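You operate a simulated robot arm through the tools that you are given. There is no shell and no other tool.

You run a simulated robot arm. Do the job below in one go: nothing can be reset, and whatever is moved stays where it is left.

TASK
Level the tail with the raising knob, level on the tail rail.
Fine: free the green-knobbed lever, lock it again, and put the level back. Set down upright: yellow level.
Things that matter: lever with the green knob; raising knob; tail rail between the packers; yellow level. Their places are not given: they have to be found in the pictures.

It is judged by the outcome, as a careful person would: the job done as asked, and still so three seconds after it is handed in. It fails if anything else is knocked over, pushed out of place, dropped, spilled or broken.

THE ROBOT
A 6-joint arm with a two-finger gripper, fixed in place. Base frame: the origin is on the floor under the middle of its stand, x ahead of it, y to its left, z up. Readings come in mm, degrees, newtons and seconds.
It reaches about 1417 mm from its shoulder. Its first joint turns from -166.0 to 166.0 degrees. Payload 3.43 kg.
Tool frame: the origin (TCP) lies between the finger pads and is the grasp point; the fingertips stand 20 mm ahead of it; z points along the fingers, y is the line along which they close. The gripper opens to 190 mm; its body begins 248 mm behind the TCP.
Orientation is that of the tool frame in the base frame, as a unit quaternion [x, y, z, w]. With the fingers straight down and closing along the base's y, the tool's x points along the base's -x, its y along +y and its z along -z.

THE INTERFACE
- The arm moves only by the tool move_arm. Its argument "plan" is a list of rows, each a list of 7 numbers: the turn, a rotation vector about the tool's x, y, z in degrees, then the shift along the tool's x, y, z in mm, then the opening, from 0 (shut) to 1 (fully open). In form: [[rx, ry, rz, x, y, z, grip], ...]. A call has 1 to 20 rows; each row is the pose to reach, as a shift and turn from the pose commanded when the call began, along the tool's axes at that moment. Rows are played at 5 a second. More than 50 mm and 8.6 degrees between two rows, or a gripper value outside its range, and nothing of the call is played. A pose out of reach is approached as far as the arm can. The call stops where the force on the tool passes 50 N (or 10 N more than at its start, if that is more) or the arm is blocked; 0.2 s more then pass. Each finger travels about 153 mm/s and halts on what it meets, pressing with about 44 N; the grip force reading is that of the motor and also rises with nothing between the fingers. The clock runs only during rows and for 0.2 s after the last one: add rows that repeat a pose to give the fingers time. The reply holds the time, the measured pose of the TCP, the force on the tool along the base axes, the opening and the grip force, in the units named above and with some noise, with the torque about the TCP (base axes, N m) and any sound that the robot's microphone picked up.
- Cameras (640 x 400 px; columns grow to the right, rows downward): "scene" is fixed at [50.8, 648.6, 1114.5]; the picture's right is [-0.83, -0.56, 0.00], its down [-0.18, 0.27, -0.95] and it looks along [0.53, -0.79, -0.32] (base axes); focal length 367 px, centre (320, 200). "wrist" rides on the gripper at [71, -8, -288] in the tool frame; the picture's right is [0.12, 0.99, 0.00], its down [-0.96, 0.12, -0.25] and it looks along [-0.25, 0.03, 0.97] (tool axes); focal length 261 px, centre (320, 200).
- camera(camera): a new picture of that camera. It takes no simulated time.
- lift_body(by): moves the trunk up (or, below 0, down) by that many mm; the arm rides with it, the base frame stays. It gives what a move gives, with no picture.
- probe_pixels(camera, pixels): for up to 12 pixels [column, row] of the newest picture of that camera ("zoom" is the newest enlarged one), the place [x, y, z] in the base frame of the surface seen there, good to about 2 mm. It takes no simulated time.
- close_up(camera, box): a new picture of the part [left, top, right, bottom] of that camera's present view, enlarged. It takes no simulated time.
- hand_in(): hands the job in; it is judged then, once.

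Unless the task says otherwise, let go and move clear before handing in.

The tools are called after "Call:" as a command line: name --pt "numbers of a row" for each row, then --argument value for the rest, lists and objects as JSON in quotes. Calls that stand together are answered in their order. move_arm: Moves the arm, as the interface text tells. Its arguments: {"type":"object","properties":{"plan":{"type":"array"}},"required":["plan"]} The other tools are called the same way: lift_body (by) moves the trunk up or down; camera (camera) takes a picture; probe_pixels (camera, pixels) gives the place of the surface under pixels of a picture; close_up (camera, box) takes an enlarged picture of a part of a camera's view; hand_in () hands the job in.

At the start:

```text
time: 0.0
ee_pos: [699.6, -237.3, 971.6]
tcp_rot: [-0.001, 1.0, 0.0, 0.0]
force: [0.4, 0.5, 0.0]
ft_torque: [-0.03, -0.03, 0.02]
gripper_width: 189.8
grip_force: 0.1
trunk travel left (down, up): [-200.0, 240.0]
```

scene: 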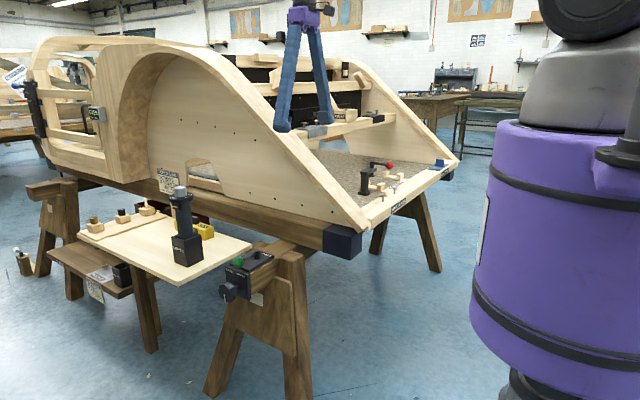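
wrist: 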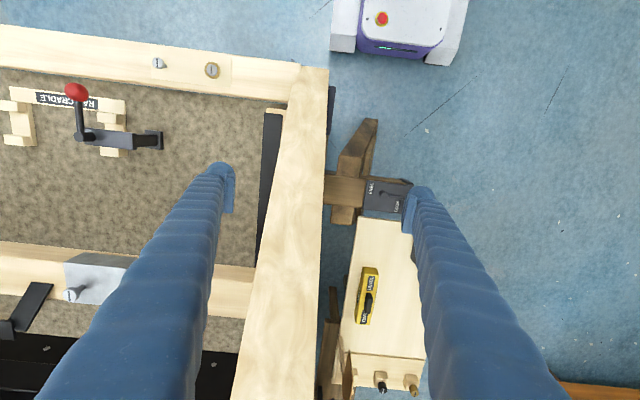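

The scene shows a timber car body on trestles, a yellow level on a side board (about (200,228) scene, (368,295) wrist) and a green knob near (238,262). I'll zoom in on the key areas first.

Call:
close_up --camera "scene" --box '[160, 170, 320, 310]'

Call:
close_up --camera "scene" --box '[270, 90, 470, 230]'

Call:
close_up --camera "wrist" --box '[320, 160, 450, 400]'

Call:
close_up --camera "wrist" --box '[0, 20, 340, 230]'

```text
2.86 times, centred on (240, 240) of scene
```

zoom: 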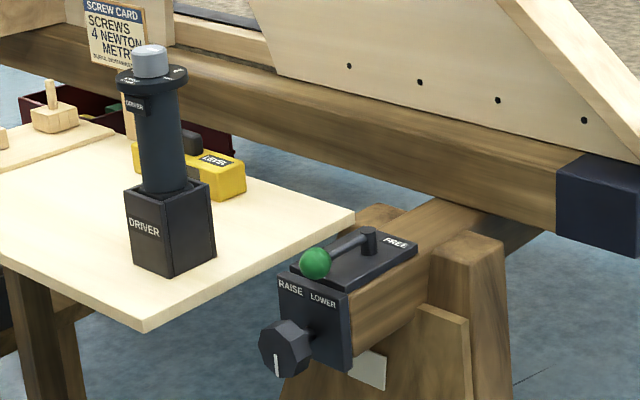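

```text
2.86 times, centred on (370, 160) of scene
```

zoom: 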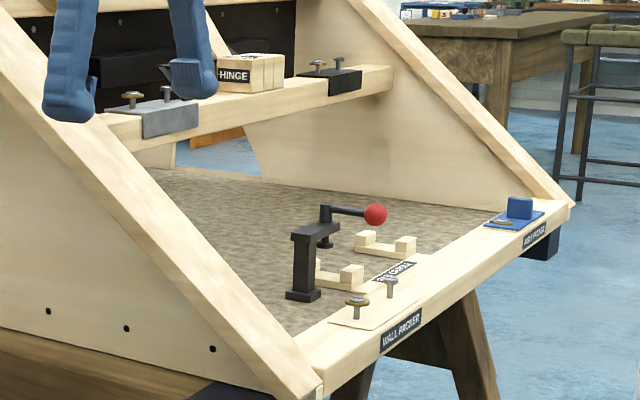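

```text
1.67 times, centred on (385, 280) of wrist
```

zoom: 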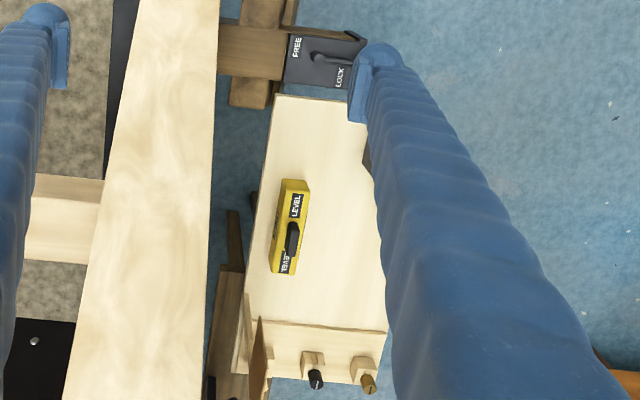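

```text
1.88 times, centred on (170, 125) of wrist
```

zoom: 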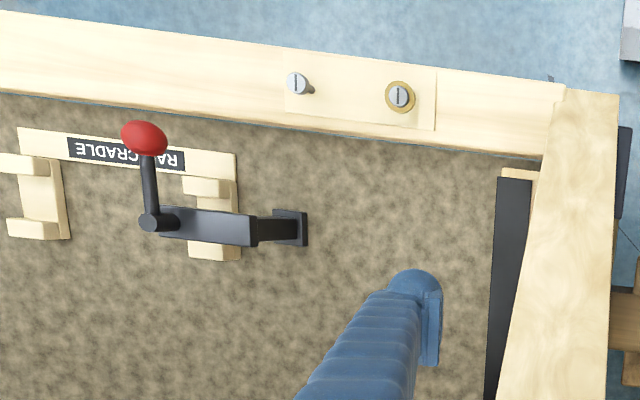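

The green lever block reads FREE/LOCK and the knob below it RAISE/LOWER; the level is on the side board. I'll probe the important places.

Call:
close_up --camera "scene" --box '[210, 235, 290, 305]'

Call:
probe_pixels --camera "scene" --pixels '[[238, 262], [258, 254], [228, 292], [248, 270], [200, 228], [385, 206], [440, 163], [360, 222], [188, 190], [190, 240], [250, 240], [320, 240]]'

Call:
probe_pixels --camera "wrist" --pixels '[[368, 275], [362, 315], [366, 303], [376, 195], [400, 195], [160, 63], [211, 71], [250, 75], [90, 45], [30, 40], [290, 80], [390, 340]]'

```text
5.71 times, centred on (250, 270) of scene
```

zoom: 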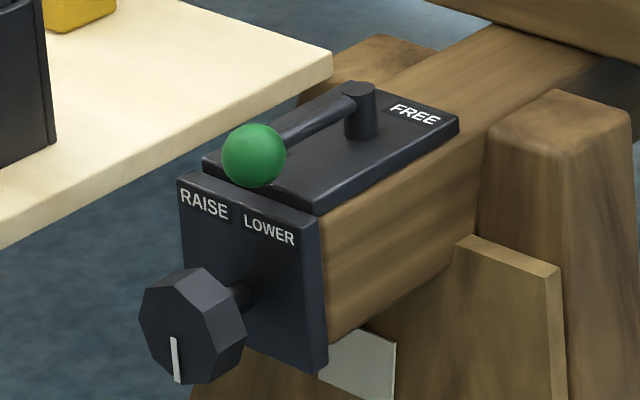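

```text
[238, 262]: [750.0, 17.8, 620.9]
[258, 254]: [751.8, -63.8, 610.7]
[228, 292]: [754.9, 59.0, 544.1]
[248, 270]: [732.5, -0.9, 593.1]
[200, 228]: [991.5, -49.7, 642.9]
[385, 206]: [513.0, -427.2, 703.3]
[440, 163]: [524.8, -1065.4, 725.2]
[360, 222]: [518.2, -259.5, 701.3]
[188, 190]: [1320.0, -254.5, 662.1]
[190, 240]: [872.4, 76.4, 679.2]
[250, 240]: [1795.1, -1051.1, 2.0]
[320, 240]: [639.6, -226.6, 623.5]
```

```text
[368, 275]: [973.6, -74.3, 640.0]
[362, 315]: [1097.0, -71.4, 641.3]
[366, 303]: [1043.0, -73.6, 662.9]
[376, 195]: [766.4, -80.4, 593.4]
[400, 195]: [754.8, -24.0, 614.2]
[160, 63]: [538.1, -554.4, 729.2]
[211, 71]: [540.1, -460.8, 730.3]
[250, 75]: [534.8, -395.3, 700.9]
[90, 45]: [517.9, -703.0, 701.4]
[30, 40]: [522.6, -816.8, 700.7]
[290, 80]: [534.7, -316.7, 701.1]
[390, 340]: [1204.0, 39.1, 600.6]
```

The rail top is near z=701 and the level lies on the board (z≈600) around x 960–1105, y≈-73. Before moving I'll check the heights of the body side and rail ends.

Call:
probe_pixels --camera "wrist" --pixels '[[310, 90], [300, 180], [290, 260], [280, 340], [270, 390], [120, 275], [80, 290], [75, 92], [85, 135], [20, 120], [110, 130], [155, 140]]'

Call:
probe_pixels --camera "scene" --pixels '[[150, 60], [110, 45], [240, 100], [300, 150], [350, 210], [340, 232], [362, 225], [400, 207], [415, 190], [430, 175], [450, 160], [438, 168]]'

```text
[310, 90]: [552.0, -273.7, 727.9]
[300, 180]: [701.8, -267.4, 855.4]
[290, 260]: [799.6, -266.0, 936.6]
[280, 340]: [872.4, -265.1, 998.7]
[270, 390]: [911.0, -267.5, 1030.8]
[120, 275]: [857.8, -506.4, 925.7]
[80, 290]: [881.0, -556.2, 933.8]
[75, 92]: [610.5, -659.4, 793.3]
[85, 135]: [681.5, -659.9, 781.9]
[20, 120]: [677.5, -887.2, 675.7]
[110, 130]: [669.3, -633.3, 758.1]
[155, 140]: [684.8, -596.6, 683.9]
```

```text
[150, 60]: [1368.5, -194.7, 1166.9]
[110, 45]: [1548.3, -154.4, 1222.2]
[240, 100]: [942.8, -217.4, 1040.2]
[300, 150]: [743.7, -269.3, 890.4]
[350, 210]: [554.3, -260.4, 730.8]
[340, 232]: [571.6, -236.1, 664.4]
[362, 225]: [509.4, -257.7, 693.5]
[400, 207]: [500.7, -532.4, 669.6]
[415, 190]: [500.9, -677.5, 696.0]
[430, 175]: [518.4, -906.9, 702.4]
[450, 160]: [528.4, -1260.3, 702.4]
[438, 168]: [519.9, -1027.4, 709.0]
```

The body side rises from z≈728 at x=550 to over 1030 at x=910 with its outer face near y=-220, so I'll first go sideways to y=-40 and then forward to look down at the level.

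Call:
move_arm --pt "0 0 0 0 45 0 1" --pt "0 0 0 0 90 0 1" --pt "0 0 0 0 140 0 1" --pt "0 0 0 0 190 0 1" --pt "0 0 0 -45 197 10 1" --pt "0 0 0 -90 197 20 1" --pt "0 0 0 -135 197 30 1" --pt "0 0 0 -180 197 40 1" --pt "0 0 0 -225 197 50 1" --pt "0 0 0 -265 197 60 1" --pt "0 0 0 -300 197 70 1" --pt "0 0 0 -300 197 70 1"

Call:
camera --camera "wrist"

Call:
camera --camera "scene"

```text
time: 2.6
ee_pos: [997.8, -40.0, 901.6]
tcp_rot: [0.0, 1.0, 0.0, 0.0]
force: [-0.6, 0.4, 0.8]
ft_torque: [0.04, -0.01, 0.01]
gripper_width: 189.8
grip_force: 0.0
trunk travel left (down, up): [-200.0, 240.0]
```

```text
taken
```

wrist: 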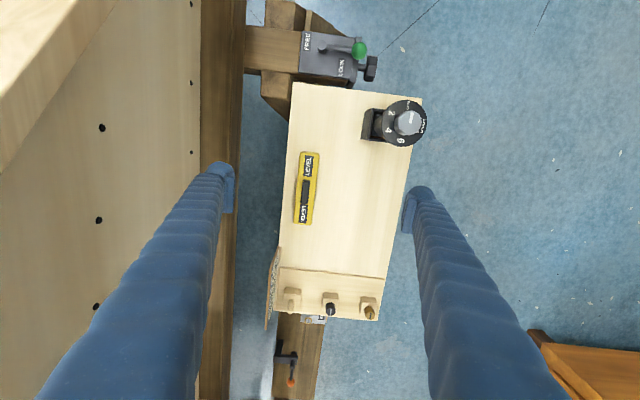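

```text
taken
```

scene: 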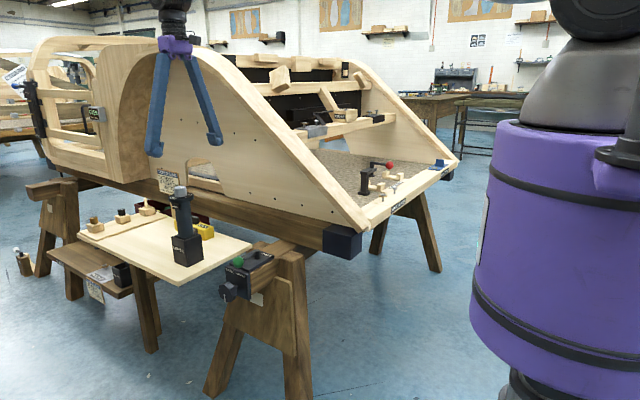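

The level is now clear at (306,187) and the lever/knob at (340,55). I'll enlarge both.

Call:
close_up --camera "wrist" --box '[275, 140, 345, 235]'

Call:
probe_pixels --camera "wrist" --pixels '[[303, 155], [318, 155], [297, 220], [311, 221], [306, 190], [305, 200], [300, 190], [314, 190], [308, 170], [303, 214], [330, 187], [285, 187]]'

Call:
close_up --camera "wrist" --box '[280, 20, 400, 95]'

Call:
probe_pixels --camera "wrist" --pixels '[[360, 49], [330, 47], [345, 49], [371, 70], [350, 60], [308, 40], [341, 68], [303, 72], [357, 72], [407, 122], [408, 135], [385, 120]]'

```text
4.21 times, centred on (310, 188) of wrist
```

zoom: 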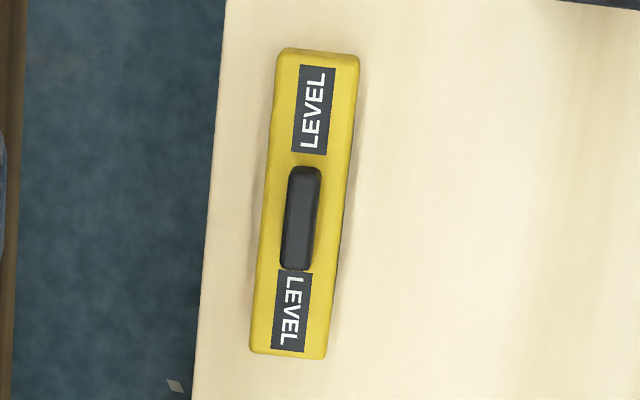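

```text
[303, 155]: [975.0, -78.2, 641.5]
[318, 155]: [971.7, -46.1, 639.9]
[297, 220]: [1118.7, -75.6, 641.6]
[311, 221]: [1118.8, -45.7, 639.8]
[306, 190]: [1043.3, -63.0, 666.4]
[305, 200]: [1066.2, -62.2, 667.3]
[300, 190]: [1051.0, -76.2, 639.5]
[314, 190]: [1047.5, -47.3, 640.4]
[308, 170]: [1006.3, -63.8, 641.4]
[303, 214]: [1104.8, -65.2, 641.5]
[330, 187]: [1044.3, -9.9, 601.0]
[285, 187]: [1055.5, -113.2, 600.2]
```

```text
5.33 times, centred on (340, 58) of wrist
```

zoom: 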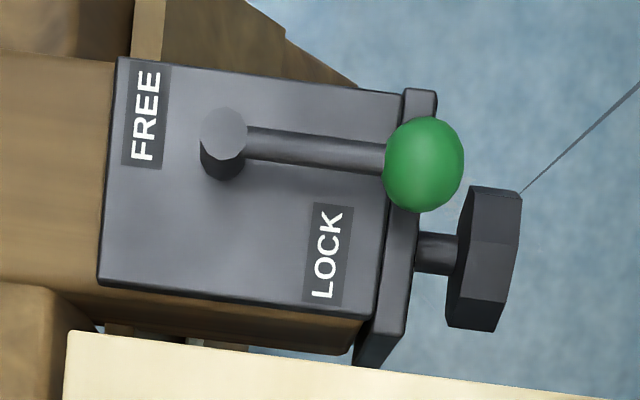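

```text
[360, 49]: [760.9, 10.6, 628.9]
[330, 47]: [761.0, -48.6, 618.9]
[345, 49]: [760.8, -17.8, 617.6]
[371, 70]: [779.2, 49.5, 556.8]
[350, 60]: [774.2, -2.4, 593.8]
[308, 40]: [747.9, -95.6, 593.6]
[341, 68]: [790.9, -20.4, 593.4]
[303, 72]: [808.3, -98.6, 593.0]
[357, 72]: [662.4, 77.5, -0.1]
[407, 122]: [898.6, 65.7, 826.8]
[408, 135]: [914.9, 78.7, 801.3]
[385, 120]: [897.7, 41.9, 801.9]
```

The level is 150×32×40 mm, centred near (1045,-62) along base x, with a handle on top up to z≈667. I'll go above it with a narrower opening and check the finger shape before going down.

Call:
move_arm --pt "0 0 0 -24 -11 25 0.7" --pt "0 0 0 -47 -22 50 0.4" --pt "0 0 0 -47 -22 90 0.4" --pt "0 0 0 -47 -22 130 0.4" --pt "0 0 0 -47 -22 130 0.4"

Call:
camera --camera "wrist"

Call:
camera --camera "scene"

```text
time: 3.8
ee_pos: [1032.0, -60.9, 772.0]
tcp_rot: [0.001, 1.0, 0.0, 0.0]
force: [0.4, -0.2, -0.8]
ft_torque: [-0.03, -0.03, -0.01]
gripper_width: 76.0
grip_force: 0.0
out of reach, approached as far as the arm can: row 2, 3, 4, 5
trunk travel left (down, up): [-200.0, 240.0]
```

```text
taken
```

wrist: 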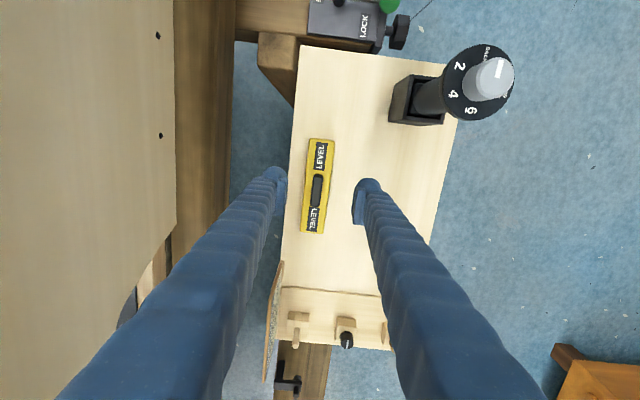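

```text
taken
```

scene: 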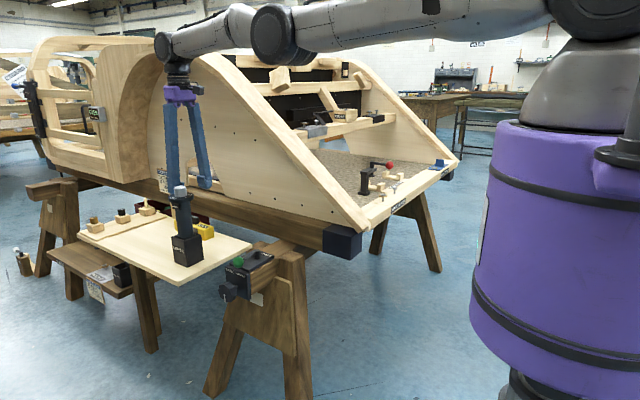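

The arm ran out of reach at x=1032 with the shoulder high; lowering the trunk brings the shoulder closer. I'll lower it by 100 mm, which leaves the tips (z≈652) still above the level's body.

Call:
lift_body --by -100

Call:
camera --camera "wrist"

Call:
camera --camera "scene"

```text
time: 5.1
ee_pos: [1032.6, -62.1, 673.4]
tcp_rot: [0.0, 1.0, 0.0, 0.0]
force: [0.0, 0.2, 0.9]
ft_torque: [-0.03, -0.02, 0.02]
gripper_width: 76.1
grip_force: 0.0
trunk travel left (down, up): [-100.0, 340.0]
```

```text
taken
```

wrist: 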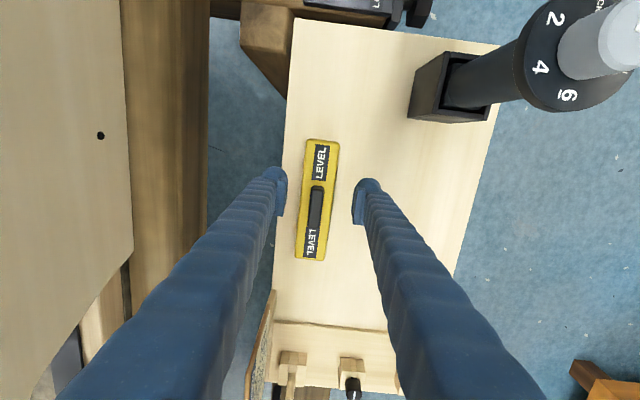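

```text
taken
```

scene: 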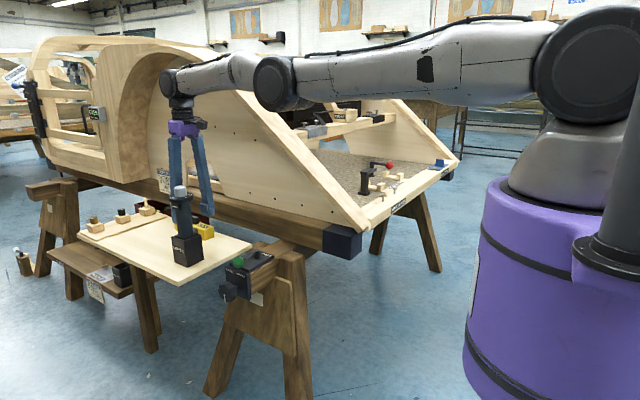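

The level is centred between the fingers at (318,200). I'll try a small move forward to its middle while staying high.

Call:
move_arm --pt "0 0 0 -6 0 5 0.4" --pt "0 0 0 -12 0 10 0.4" --pt "0 0 0 -12 0 10 0.4"

```text
time: 5.9
ee_pos: [1031.3, -61.9, 663.3]
tcp_rot: [0.001, 1.0, 0.0, 0.0]
force: [-0.1, 0.1, 0.2]
ft_torque: [-0.02, -0.01, -0.04]
gripper_width: 75.8
grip_force: 0.0
out of reach, approached as far as the arm can: row 1, 2, 3
trunk travel left (down, up): [-100.0, 340.0]
```

Reach tops out near x=1031, 14 mm from the level's middle, which is fine for holding it. I'll lower the trunk 36 mm straight down so the pads reach the level's body, then close.

Call:
lift_body --by -36

Call:
camera --camera "wrist"

```text
time: 6.7
ee_pos: [1032.5, -61.8, 627.6]
tcp_rot: [0.0, 1.0, -0.001, 0.0]
force: [-0.9, 0.6, 0.2]
ft_torque: [-0.02, 0.0, -0.01]
gripper_width: 76.0
grip_force: 0.0
trunk travel left (down, up): [-64.0, 376.0]
```

```text
taken
```

wrist: 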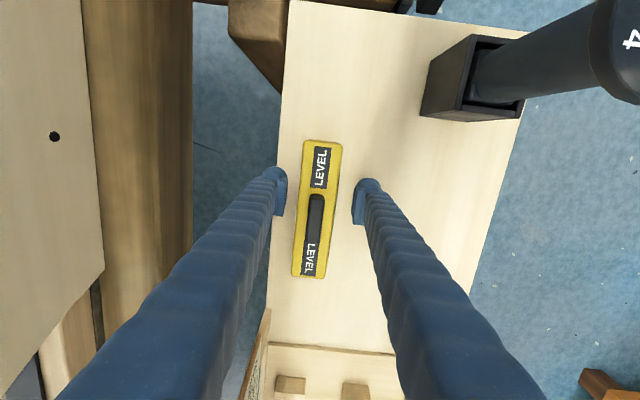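

The fingers straddle the level evenly at (275,195) and (360,195). Closing on it now.

Call:
move_arm --pt "0 0 0 0 0 0 0.2" --pt "0 0 0 0 0 0 0.1" --pt "0 0 0 0 0 0 0.1"

Call:
camera --camera "wrist"

```text
time: 7.5
ee_pos: [1032.7, -61.4, 628.6]
tcp_rot: [0.0, 1.0, 0.0, 0.001]
force: [1.2, -1.6, 1.4]
ft_torque: [-0.01, -0.02, -0.05]
gripper_width: 41.1
grip_force: 44.6
trunk travel left (down, up): [-64.0, 376.0]
```

```text
taken
```

wrist: 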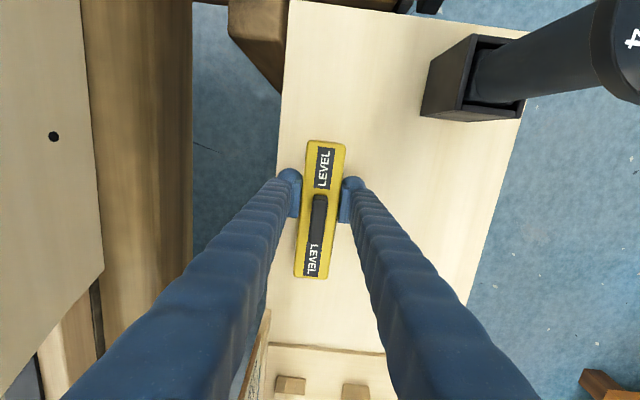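

Gripped at 41 mm with 44.6 N. I'll lift straight up with the trunk and look.

Call:
lift_body --by 136

Call:
camera --camera "wrist"

Call:
camera --camera "scene"

Call:
close_up --camera "scene" --box '[150, 140, 250, 250]'

```text
time: 9.2
ee_pos: [1033.3, -61.8, 761.2]
tcp_rot: [0.0, 1.0, 0.0, -0.001]
force: [-0.6, 0.5, -3.0]
ft_torque: [0.01, 0.07, 0.01]
gripper_width: 40.6
grip_force: 44.0
trunk travel left (down, up): [-200.0, 240.0]
```

```text
taken
```

wrist: 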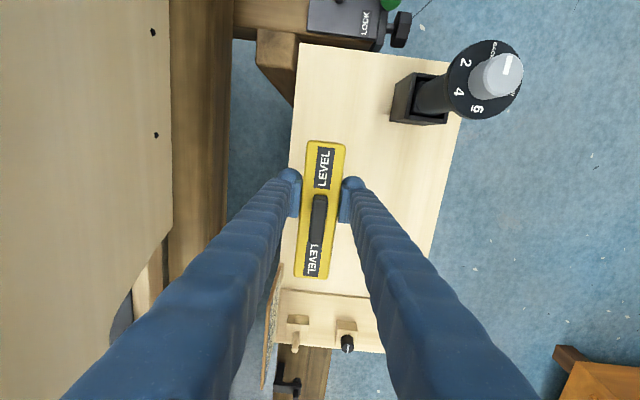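

```text
taken
```

scene: 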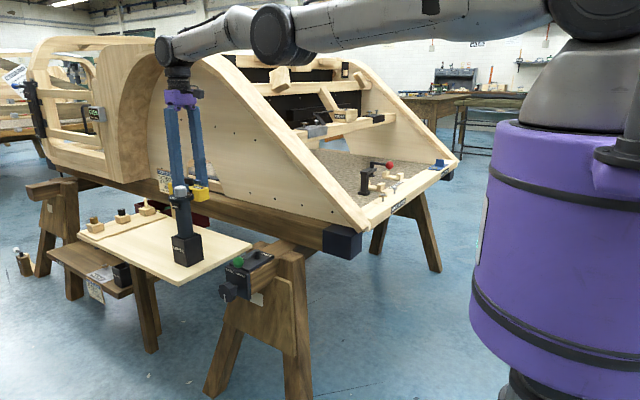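

```text
3.64 times, centred on (200, 195) of scene
```

zoom: 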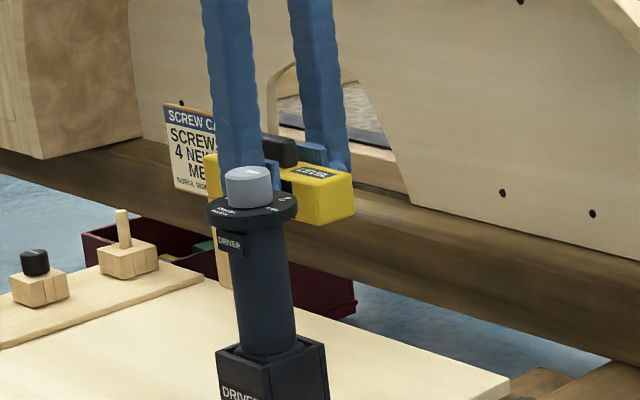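

The level hangs securely (about 3 N). I'll raise it another 110 mm to clear the driver post (top z≈827), then retract to x≈700 to get a clean look at its side.

Call:
lift_body --by 120

Call:
move_arm --pt "0 0 0 40 0 0 0.1" --pt "0 0 0 80 0 0 0.1" --pt "0 0 0 120 0 0 0.1" --pt "0 0 0 160 0 0 0.1" --pt "0 0 0 200 0 0 0.1" --pt "0 0 0 240 0 0 0.1" --pt "0 0 0 280 10 0 0.1" --pt "0 0 0 320 30 0 0.1" --pt "0 0 0 340 60 0 0.1" --pt "0 0 0 340 60 0 0.1"

Call:
camera --camera "scene"

```text
time: 10.7
ee_pos: [1032.8, -61.4, 881.8]
tcp_rot: [0.0, 1.0, 0.0, -0.001]
force: [0.5, 0.2, -3.3]
ft_torque: [-0.02, 0.08, -0.01]
gripper_width: 41.0
grip_force: 43.8
trunk travel left (down, up): [-320.0, 120.0]
```

```text
time: 12.9
ee_pos: [1028.7, -61.1, 882.3]
tcp_rot: [0.0, 1.0, 0.0, -0.003]
force: [0.2, 0.3, -1.8]
ft_torque: [-0.03, 0.07, 0.02]
gripper_width: 41.0
grip_force: 44.0
out of reach, approached as far as the arm can: row 1, 2, 3, 4, 5, 6, 7, 8, 9, 10
trunk travel left (down, up): [-320.0, 120.0]
```

```text
taken
```

scene: 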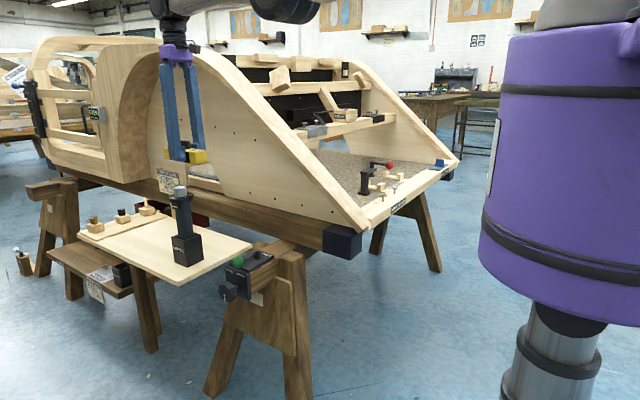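

The arm is stretched straight and the solver seems stuck near that singular pose (it only moved 4 mm). I'll try a smaller move combining back and up.

Call:
move_arm --pt "0 0 0 10 5 10 0.1" --pt "0 0 0 25 10 20 0.1" --pt "0 0 0 40 15 30 0.1" --pt "0 0 0 60 20 30 0.1" --pt "0 0 0 60 20 30 0.1"

```text
time: 14.1
ee_pos: [1027.5, -46.9, 855.6]
tcp_rot: [0.0, 1.0, 0.0, -0.003]
force: [0.5, 0.1, -2.3]
ft_torque: [0.03, 0.04, 0.02]
gripper_width: 40.8
grip_force: 44.3
out of reach, approached as far as the arm can: row 1, 2, 3, 4, 5
trunk travel left (down, up): [-320.0, 120.0]
```

The y and z shifts were followed but not x, so the elbow is locked straight. I'll hold a modest retract target over many rows to see if the solver works its way out.

Call:
move_arm --pt "0 0 0 15 0 0 0.1" --pt "0 0 0 30 0 0 0.1" --pt "0 0 0 30 0 0 0.1" --pt "0 0 0 30 0 0 0.1" --pt "0 0 0 30 0 0 0.1" --pt "0 0 0 30 0 0 0.1" --pt "0 0 0 30 0 0 0.1" --pt "0 0 0 30 0 0 0.1" --pt "0 0 0 30 0 0 0.1" --pt "0 0 0 30 0 0 0.1" --pt "0 0 0 30 0 0 0.1" --pt "0 0 0 30 0 0 0.1"

Call:
camera --camera "scene"

```text
time: 16.7
ee_pos: [1028.1, -46.3, 855.4]
tcp_rot: [0.0, 1.0, 0.0, -0.003]
force: [0.4, 0.3, -3.3]
ft_torque: [0.0, 0.07, 0.03]
gripper_width: 40.9
grip_force: 43.9
out of reach, approached as far as the arm can: row 1, 2, 3, 4, 5, 6, 7, 8, 9, 10, 11, 12
trunk travel left (down, up): [-320.0, 120.0]
```

```text
taken
```

scene: 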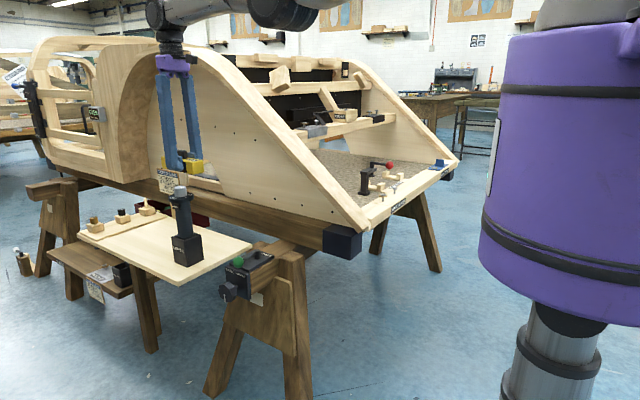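

Still stuck in x, so I'll test a pure vertical move upward to see whether that is followed and bends the elbow.

Call:
move_arm --pt "0 0 0 0 0 -20 0.1" --pt "0 0 0 0 0 -40 0.1" --pt "0 0 0 0 0 -60 0.1" --pt "0 0 0 0 0 -60 0.1"

```text
time: 17.7
ee_pos: [1030.1, -45.4, 914.3]
tcp_rot: [0.0, 1.0, 0.0, -0.004]
force: [-0.2, 0.2, -3.0]
ft_torque: [0.01, 0.04, 0.01]
gripper_width: 40.9
grip_force: 44.2
out of reach, approached as far as the arm can: row 3, 4
trunk travel left (down, up): [-320.0, 120.0]
```

Vertical moves work (rows 1–2 were reached). Now I'll try a gentle retract of a few mm per row.

Call:
move_arm --pt "0 0 0 2 0 0 0.1" --pt "0 0 0 4 0 0 0.1" --pt "0 0 0 7 0 0 0.1" --pt "0 0 0 11 0 0 0.1" --pt "0 0 0 16 0 0 0.1" --pt "0 0 0 22 0 0 0.1" --pt "0 0 0 30 0 0 0.1" --pt "0 0 0 40 0 0 0.1"

```text
time: 19.5
ee_pos: [1029.4, -47.3, 913.5]
tcp_rot: [0.001, 1.0, 0.001, -0.004]
force: [-0.5, 0.0, -3.4]
ft_torque: [0.01, 0.05, 0.02]
gripper_width: 40.9
grip_force: 43.9
out of reach, approached as far as the arm can: row 2, 3, 4, 5, 6, 7, 8
trunk travel left (down, up): [-320.0, 120.0]
```

A 2 mm retract worked and then it locked, which suggests the elbow is on the wrong side of straight. I'll push outward a bit while going down, to bring the elbow through straight, then pull in while still descending.

Call:
move_arm --pt "0 0 0 -15 0 10 0.1" --pt "0 0 0 -20 0 25 0.1" --pt "0 0 0 -20 0 40 0.1" --pt "0 0 0 -15 0 55 0.1" --pt "0 0 0 -5 0 70 0.1" --pt "0 0 0 5 0 85 0.1" --pt "0 0 0 15 0 95 0.1" --pt "0 0 0 25 0 100 0.1" --pt "0 0 0 35 0 100 0.1"

Call:
camera --camera "scene"

```text
time: 21.5
ee_pos: [993.5, -46.2, 813.8]
tcp_rot: [0.0, 1.0, 0.002, -0.002]
force: [0.0, 0.0, -3.1]
ft_torque: [-0.04, 0.11, 0.04]
gripper_width: 40.7
grip_force: 44.6
out of reach, approached as far as the arm can: row 1, 2, 3, 4
trunk travel left (down, up): [-320.0, 120.0]
```

```text
taken
```

scene: 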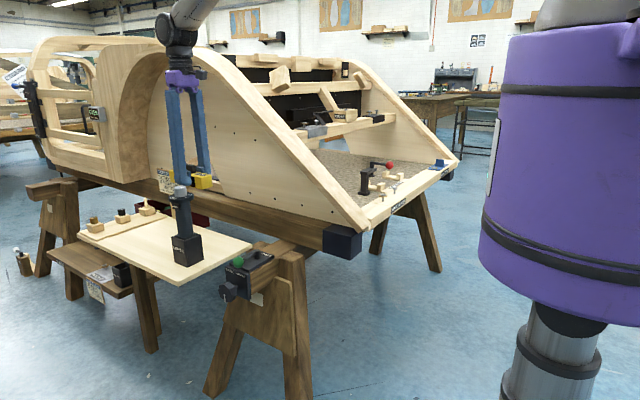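

It broke free: x=993 with the elbow bent up. Now I'll raise above the driver and retract to x≈700 to look at the level's sides.

Call:
move_arm --pt "0 0 0 15 0 -30 0.1" --pt "0 0 0 25 0 -70 0.1" --pt "0 0 0 60 0 -85 0.1" --pt "0 0 0 100 0 -85 0.1" --pt "0 0 0 145 0 -85 0.1" --pt "0 0 0 190 0 -85 0.1" --pt "0 0 0 235 0 -85 0.1" --pt "0 0 0 280 10 -85 0.1" --pt "0 0 0 310 40 -85 0.1" --pt "0 0 0 310 60 -85 0.1" --pt "0 0 0 310 60 -85 0.1"

Call:
camera --camera "scene"

```text
time: 23.9
ee_pos: [683.6, 13.1, 900.0]
tcp_rot: [0.0, 1.0, 0.001, 0.0]
force: [-0.2, 0.1, -3.5]
ft_torque: [-0.01, 0.02, 0.02]
gripper_width: 40.7
grip_force: 44.0
trunk travel left (down, up): [-320.0, 120.0]
```

```text
taken
```

scene: 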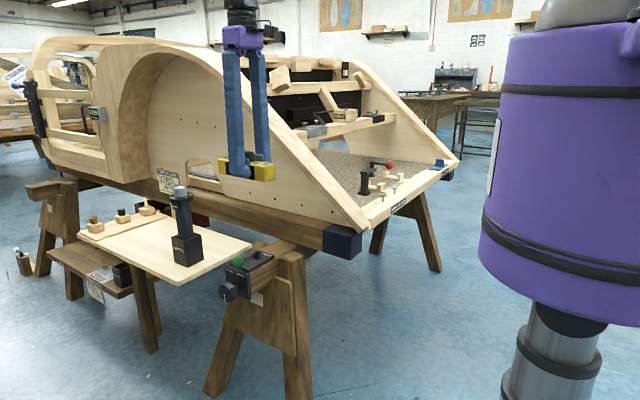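

Call:
close_up --camera "scene" --box '[205, 145, 285, 195]'

Call:
close_up --camera "scene" --box '[330, 130, 470, 230]'

Call:
camera --camera "wrist"

```text
8.00 times, centred on (245, 170) of scene
```

zoom: 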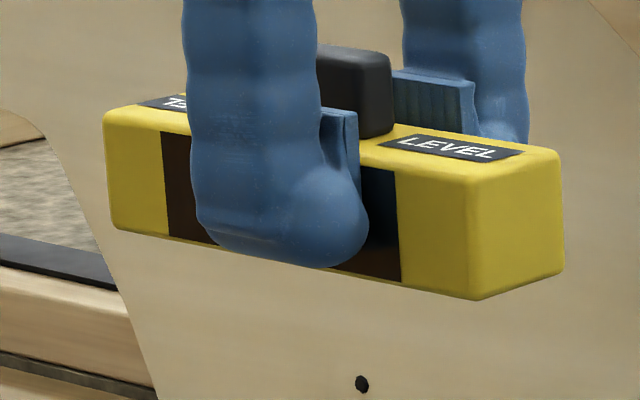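

```text
4.00 times, centred on (400, 180) of scene
```

zoom: 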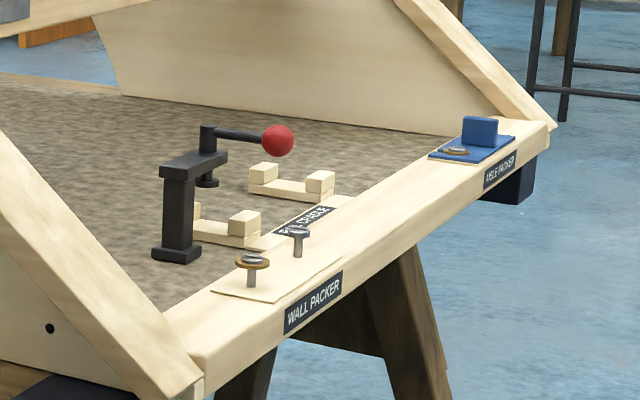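

```text
taken
```

wrist: 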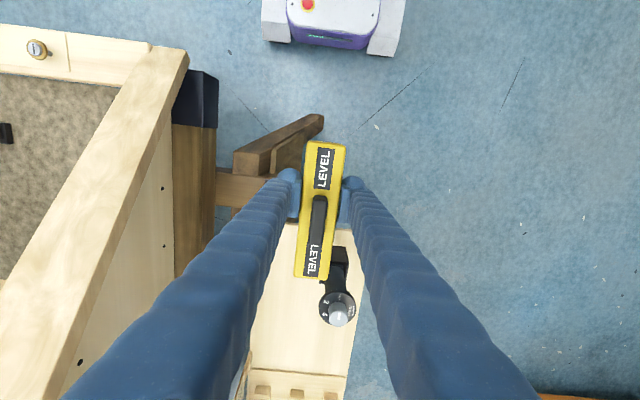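

The level has a dark window on its +y side, hidden by the finger. I'll turn the tool 90° clockwise (from above) here to see whether the opposite side has one too.

Call:
move_arm --pt "0 0 7.5 0 0 0 0.1" --pt "0 0 15 0 0 0 0.1" --pt "0 0 22.5 0 0 0 0.1" --pt "0 0 30 0 0 0 0.1" --pt "0 0 37.5 0 0 0 0.1" --pt "0 0 45 0 0 0 0.1" --pt "0 0 52.5 0 0 0 0.1" --pt "0 0 60 0 0 0 0.1" --pt "0 0 67.5 0 0 0 0.1" --pt "0 0 75 0 0 0 0.1" --pt "0 0 82.5 0 0 0 0.1" --pt "0 0 90 0 0 0 0.1" --pt "0 0 90 0 0 0 0.1"

Call:
close_up --camera "scene" --box '[195, 125, 305, 205]'

Call:
camera --camera "wrist"

```text
time: 26.7
ee_pos: [683.9, 14.3, 900.7]
tcp_rot: [0.708, 0.706, 0.0, 0.0]
force: [0.7, 0.4, -3.0]
ft_torque: [0.06, 0.0, 0.03]
gripper_width: 41.1
grip_force: 43.9
trunk travel left (down, up): [-320.0, 120.0]
```

```text
5.00 times, centred on (250, 165) of scene
```

zoom: 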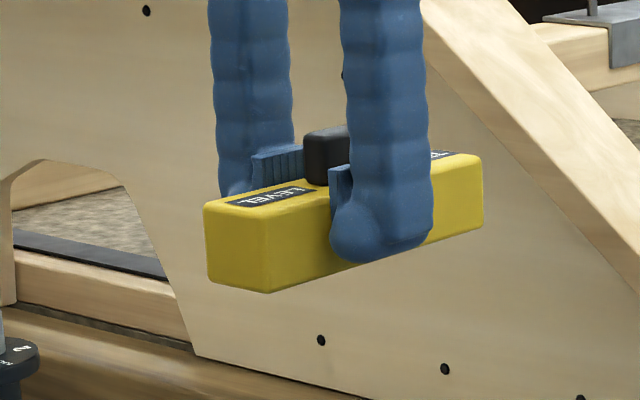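

```text
taken
```

wrist: 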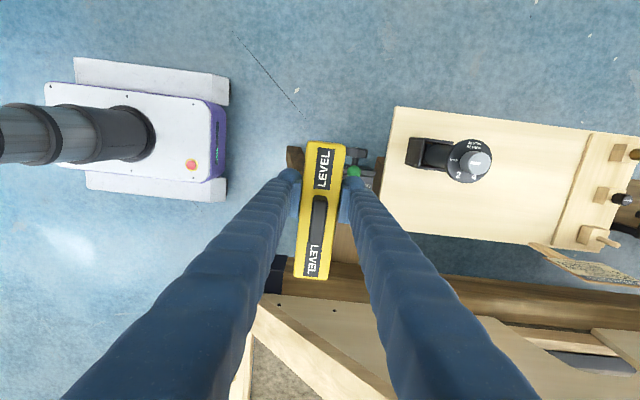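

That side is plain, so the display must face the scene camera on the rail: I need the opposite turn. Turning back to 0° first, then on to +90° (from above).

Call:
move_arm --pt "0 0 -8 0 0 0 0.1" --pt "0 0 -16 0 0 0 0.1" --pt "0 0 -24 0 0 0 0.1" --pt "0 0 -32 0 0 0 0.1" --pt "0 0 -40 0 0 0 0.1" --pt "0 0 -48 0 0 0 0.1" --pt "0 0 -56 0 0 0 0.1" --pt "0 0 -64 0 0 0 0.1" --pt "0 0 -72 0 0 0 0.1" --pt "0 0 -80 0 0 0 0.1" --pt "0 0 -88 0 0 0 0.1" --pt "0 0 -96 0 0 0 0.1" --pt "0 0 -104 0 0 0 0.1" --pt "0 0 -112 0 0 0 0.1" --pt "0 0 -120 0 0 0 0.1" --pt "0 0 -128 0 0 0 0.1" --pt "0 0 -136 0 0 0 0.1" --pt "0 0 -144 0 0 0 0.1" --pt "0 0 -150 0 0 0 0.1" --pt "0 0 -150 0 0 0 0.1"

Call:
move_arm --pt "0 0 -8 0 0 0 0.1" --pt "0 0 -16 0 0 0 0.1" --pt "0 0 -23 0 0 0 0.1" --pt "0 0 -30 0 0 0 0.1" --pt "0 0 -30 0 0 0 0.1"

Call:
camera --camera "wrist"

Call:
close_up --camera "scene" --box '[195, 125, 305, 205]'

```text
time: 30.9
ee_pos: [684.1, 12.9, 899.9]
tcp_rot: [-0.501, 0.866, 0.0, 0.0]
force: [-0.1, 0.0, -3.2]
ft_torque: [-0.07, 0.04, -0.01]
gripper_width: 40.9
grip_force: 44.4
trunk travel left (down, up): [-320.0, 120.0]
```

```text
time: 32.1
ee_pos: [683.3, 14.1, 900.0]
tcp_rot: [0.708, -0.707, -0.001, 0.0]
force: [0.6, -0.3, -2.6]
ft_torque: [-0.08, 0.03, 0.0]
gripper_width: 41.0
grip_force: 43.7
trunk travel left (down, up): [-320.0, 120.0]
```

```text
taken
```

wrist: 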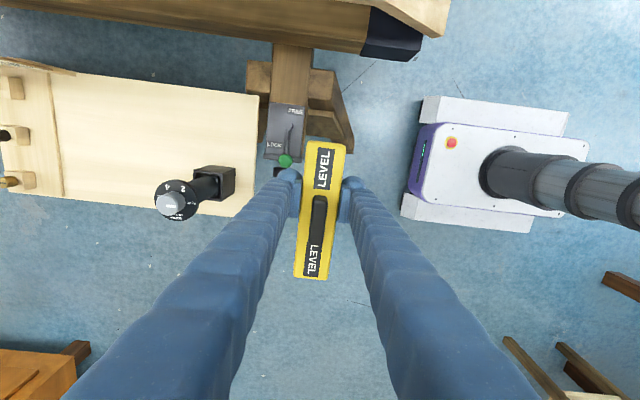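

```text
5.00 times, centred on (250, 165) of scene
```

zoom: 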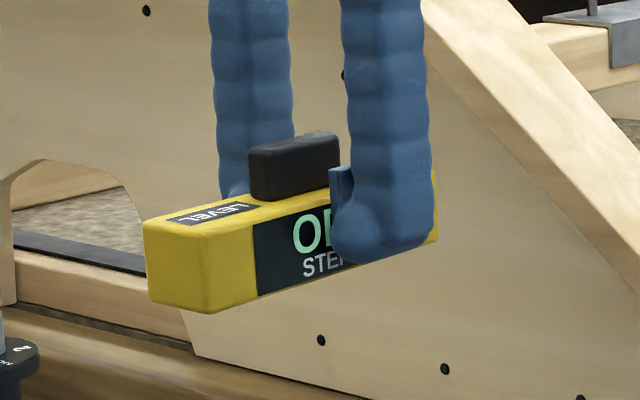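

The display faces the camera and reads something like "OF… STEP…"; it will be readable when released. I'll carry the level to above the rail's middle (x≈540, y≈-790).

Call:
move_arm --pt "0 0 0 40 20 0 0.1" --pt "0 0 0 80 45 0 0.1" --pt "0 0 0 120 70 0 0.1" --pt "0 0 0 160 95 0 0.1" --pt "0 0 0 200 120 0 0.1" --pt "0 0 0 243 144 0 0.1" --pt "0 0 0 288 144 0 0.1" --pt "0 0 0 333 144 0 0.1" --pt "0 0 0 378 144 0 0.1" --pt "0 0 0 423 144 0 0.1" --pt "0 0 0 468 144 0 0.1" --pt "0 0 0 513 144 0 0.1" --pt "0 0 0 558 144 0 0.1" --pt "0 0 0 603 144 0 0.1" --pt "0 0 0 648 144 0 0.1" --pt "0 0 0 693 144 0 0.1" --pt "0 0 0 738 144 0 0.1" --pt "0 0 0 780 144 0 0.1" --pt "0 0 0 804 144 0 0.1" --pt "0 0 0 804 144 0 0.1"

Call:
camera --camera "wrist"

Call:
camera --camera "scene"

```text
time: 36.3
ee_pos: [541.0, -791.6, 900.7]
tcp_rot: [-0.707, 0.708, 0.0, 0.0]
force: [0.3, 0.0, -2.7]
ft_torque: [-0.03, 0.0, -0.05]
gripper_width: 41.2
grip_force: 43.8
trunk travel left (down, up): [-320.0, 120.0]
```

```text
taken
```

wrist: 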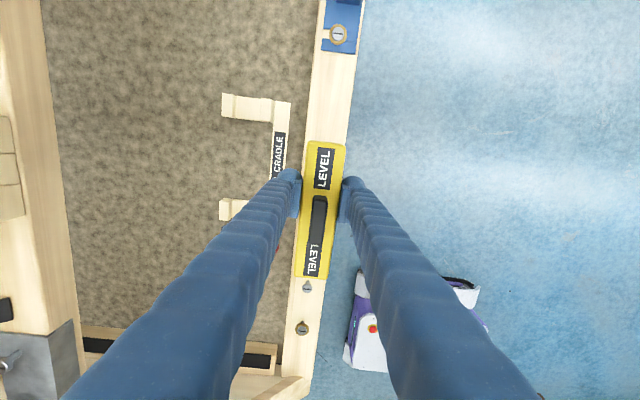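

```text
taken
```

scene: 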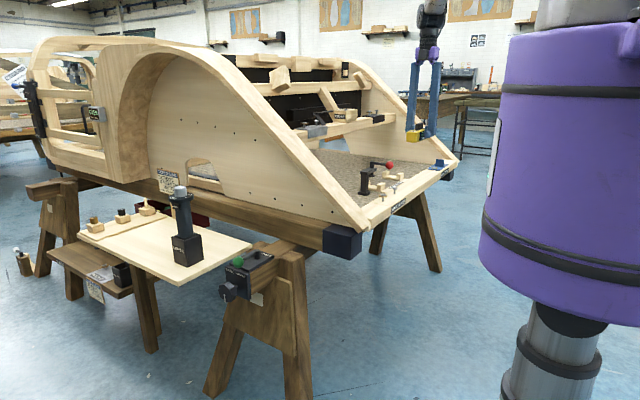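

I'm over the rail. I'll probe the rail edges, both packers and the cradle so the level goes down centred.

Call:
probe_pixels --camera "wrist" --pixels '[[320, 80], [350, 80], [316, 110], [346, 110], [340, 56], [305, 270], [326, 285], [308, 288], [280, 150], [300, 300], [322, 300], [285, 110]]'

Call:
probe_pixels --camera "scene" --pixels '[[427, 169], [431, 162], [405, 192], [420, 178], [417, 172], [395, 185], [412, 186], [408, 184], [404, 182], [399, 180], [396, 196], [400, 190]]'

Call:
close_up --camera "wrist" --box '[260, 0, 380, 120]'

```text
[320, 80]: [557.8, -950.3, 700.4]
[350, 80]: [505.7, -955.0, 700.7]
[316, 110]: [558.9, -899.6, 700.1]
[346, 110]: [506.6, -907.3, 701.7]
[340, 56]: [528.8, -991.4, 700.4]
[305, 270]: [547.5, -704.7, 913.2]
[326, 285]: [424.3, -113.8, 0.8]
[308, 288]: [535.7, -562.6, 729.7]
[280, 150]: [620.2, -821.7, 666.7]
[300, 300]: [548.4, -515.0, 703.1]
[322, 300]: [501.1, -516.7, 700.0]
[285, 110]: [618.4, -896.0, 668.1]
```

```text
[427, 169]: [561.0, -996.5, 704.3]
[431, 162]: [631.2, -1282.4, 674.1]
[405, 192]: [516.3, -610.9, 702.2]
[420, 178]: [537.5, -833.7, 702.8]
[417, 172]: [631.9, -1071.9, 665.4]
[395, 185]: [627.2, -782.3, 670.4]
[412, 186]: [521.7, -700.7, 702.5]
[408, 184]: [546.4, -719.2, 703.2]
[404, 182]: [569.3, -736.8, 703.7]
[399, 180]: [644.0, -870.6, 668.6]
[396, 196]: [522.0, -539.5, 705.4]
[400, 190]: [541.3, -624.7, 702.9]
```

```text
3.33 times, centred on (320, 60) of wrist
```

zoom: 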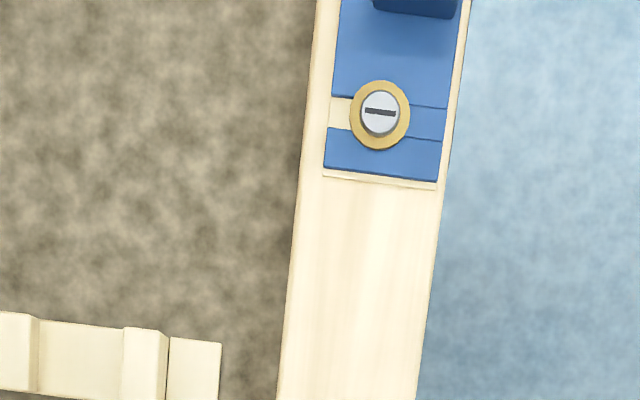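

Rail top is x≈500–570, z≈701, with the packers ending near y=-590 and beginning near -985, so the present place is central. I'll lower to just above contact.

Call:
move_arm --pt "0 0 0 0 6 40 0.1" --pt "0 0 0 0 6 80 0.1" --pt "0 0 0 0 6 115 0.1" --pt "0 0 0 0 6 140 0.1" --pt "0 0 0 0 6 155 0.1" --pt "0 0 0 0 6 164 0.1" --pt "0 0 0 0 6 168 0.1" --pt "0 0 0 0 6 168 0.1"

Call:
close_up --camera "scene" --box '[370, 130, 470, 220]'

```text
time: 38.1
ee_pos: [533.8, -791.2, 732.0]
tcp_rot: [0.707, -0.707, 0.0, 0.0]
force: [-0.6, -0.3, -2.1]
ft_torque: [-0.06, -0.02, -0.03]
gripper_width: 40.9
grip_force: 44.0
trunk travel left (down, up): [-320.0, 120.0]
```

```text
4.44 times, centred on (420, 175) of scene
```

zoom: 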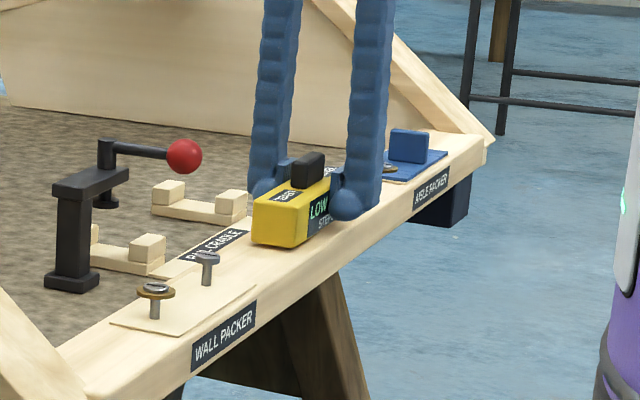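

The display shows "LOW… STEP…" now. I'll go down in 1 mm steps watching the force.

Call:
move_arm --pt "0 0 0 0 0 1 0.1" --pt "0 0 0 0 0 2 0.1" --pt "0 0 0 0 0 2 0.1"

```text
time: 38.9
ee_pos: [533.3, -790.9, 730.6]
tcp_rot: [-0.707, 0.707, 0.0, 0.001]
force: [0.3, 0.3, -3.3]
ft_torque: [-0.1, 0.02, 0.01]
gripper_width: 40.8
grip_force: 43.6
trunk travel left (down, up): [-320.0, 120.0]
```

Call:
move_arm --pt "0 0 0 0 0 0.7 0.1" --pt "0 0 0 0 0 1.4 0.1" --pt "0 0 0 0 0 1.4 0.1"

```text
time: 39.7
ee_pos: [533.6, -789.4, 728.5]
tcp_rot: [-0.707, 0.707, 0.001, 0.0]
force: [-1.1, -0.1, -3.5]
ft_torque: [-0.04, 0.0, -0.04]
gripper_width: 40.7
grip_force: 43.9
trunk travel left (down, up): [-320.0, 120.0]
```

No contact yet (-3.5 N is just its weight). Another 1–2 mm.

Call:
move_arm --pt "0 0 0 0 0 0.6 0.1" --pt "0 0 0 0 0 1.2 0.1" --pt "0 0 0 0 0 1.2 0.1"

Call:
close_up --camera "scene" --box '[405, 155, 445, 190]'

```text
time: 40.5
ee_pos: [533.4, -791.0, 728.1]
tcp_rot: [0.707, -0.707, 0.0, -0.001]
force: [-1.3, 0.7, 3.9]
ft_torque: [0.73, 0.0, 0.08]
gripper_width: 40.8
grip_force: 43.8
trunk travel left (down, up): [-320.0, 120.0]
```

```text
11.43 times, centred on (425, 172) of scene
```

zoom: 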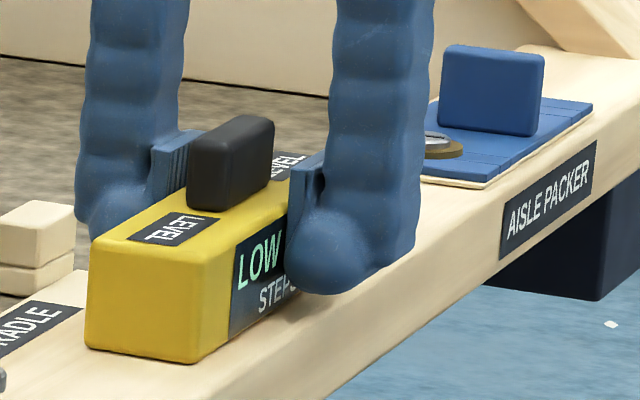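

Contact: +3.9 N with the +y end touching first. I'll open the fingers to set it down and then rise a little.

Call:
move_arm --pt "0 0 0 0 0 0 0.25" --pt "0 0 0 0 0 0 0.4" --pt "0 0 0 0 0 0 0.45" --pt "0 0 0 0 0 0 0.45"

Call:
close_up --camera "scene" --box '[395, 150, 455, 195]'

```text
time: 41.5
ee_pos: [534.1, -791.2, 727.5]
tcp_rot: [0.707, -0.707, 0.0, 0.0]
force: [0.5, 0.6, -0.8]
ft_torque: [0.0, 0.0, 0.05]
gripper_width: 85.3
grip_force: 0.0
trunk travel left (down, up): [-320.0, 120.0]
```

```text
8.89 times, centred on (425, 172) of scene
```

zoom: 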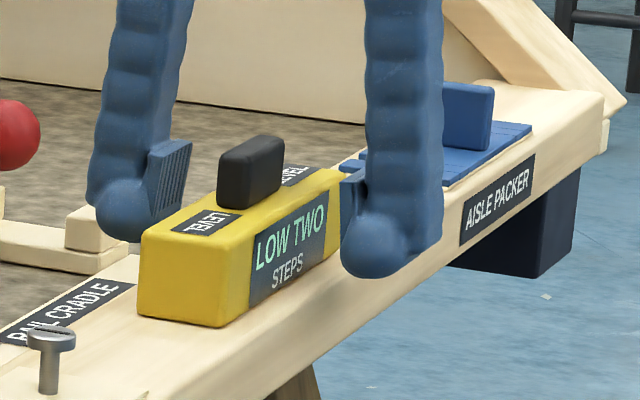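

The display now reads "LOW TWO STEPS" with the level free on the rail. I'll rise straight up, then carry the gripper back over to the lever side, turning it 180° as it goes.

Call:
move_arm --pt "0 0 0 0 0 -20 0.45" --pt "0 0 0 0 0 -60 0.45" --pt "0 0 0 0 0 -100 0.45" --pt "0 0 0 0 0 -145 0.45" --pt "0 0 0 0 0 -180 0.45" --pt "0 0 8 -45 0 -190 0.45" --pt "0 0 16 -90 0 -190 0.45" --pt "0 0 24 -135 0 -190 0.45" --pt "0 0 32 -180 0 -190 0.45" --pt "0 0 40 -225 0 -190 0.45" --pt "0 0 48 -270 0 -190 0.45" --pt "0 0 56 -315 0 -190 0.45" --pt "0 0 64 -360 0 -190 0.45" --pt "0 0 72 -405 0 -190 0.45" --pt "0 0 80 -450 0 -190 0.45" --pt "0 0 88 -495 0 -190 0.45" --pt "0 0 90 -540 0 -190 0.45" --pt "0 0 90 -585 0 -190 0.45" --pt "0 0 90 -630 0 -190 0.45" --pt "0 0 90 -675 0 -190 0.45"

Call:
close_up --camera "scene" --box '[395, 150, 455, 195]'

```text
time: 45.7
ee_pos: [534.0, -113.5, 916.9]
tcp_rot: [0.0, 1.0, 0.0, 0.0]
force: [0.1, 0.0, 0.5]
ft_torque: [-0.07, 0.02, 0.0]
gripper_width: 85.5
grip_force: 0.1
trunk travel left (down, up): [-320.0, 120.0]
```

```text
8.89 times, centred on (425, 172) of scene
```

zoom: 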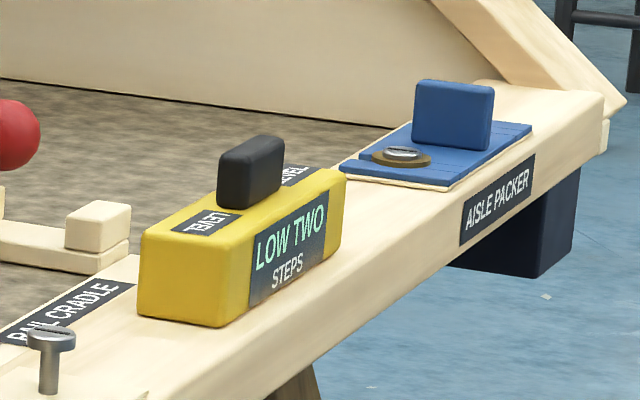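

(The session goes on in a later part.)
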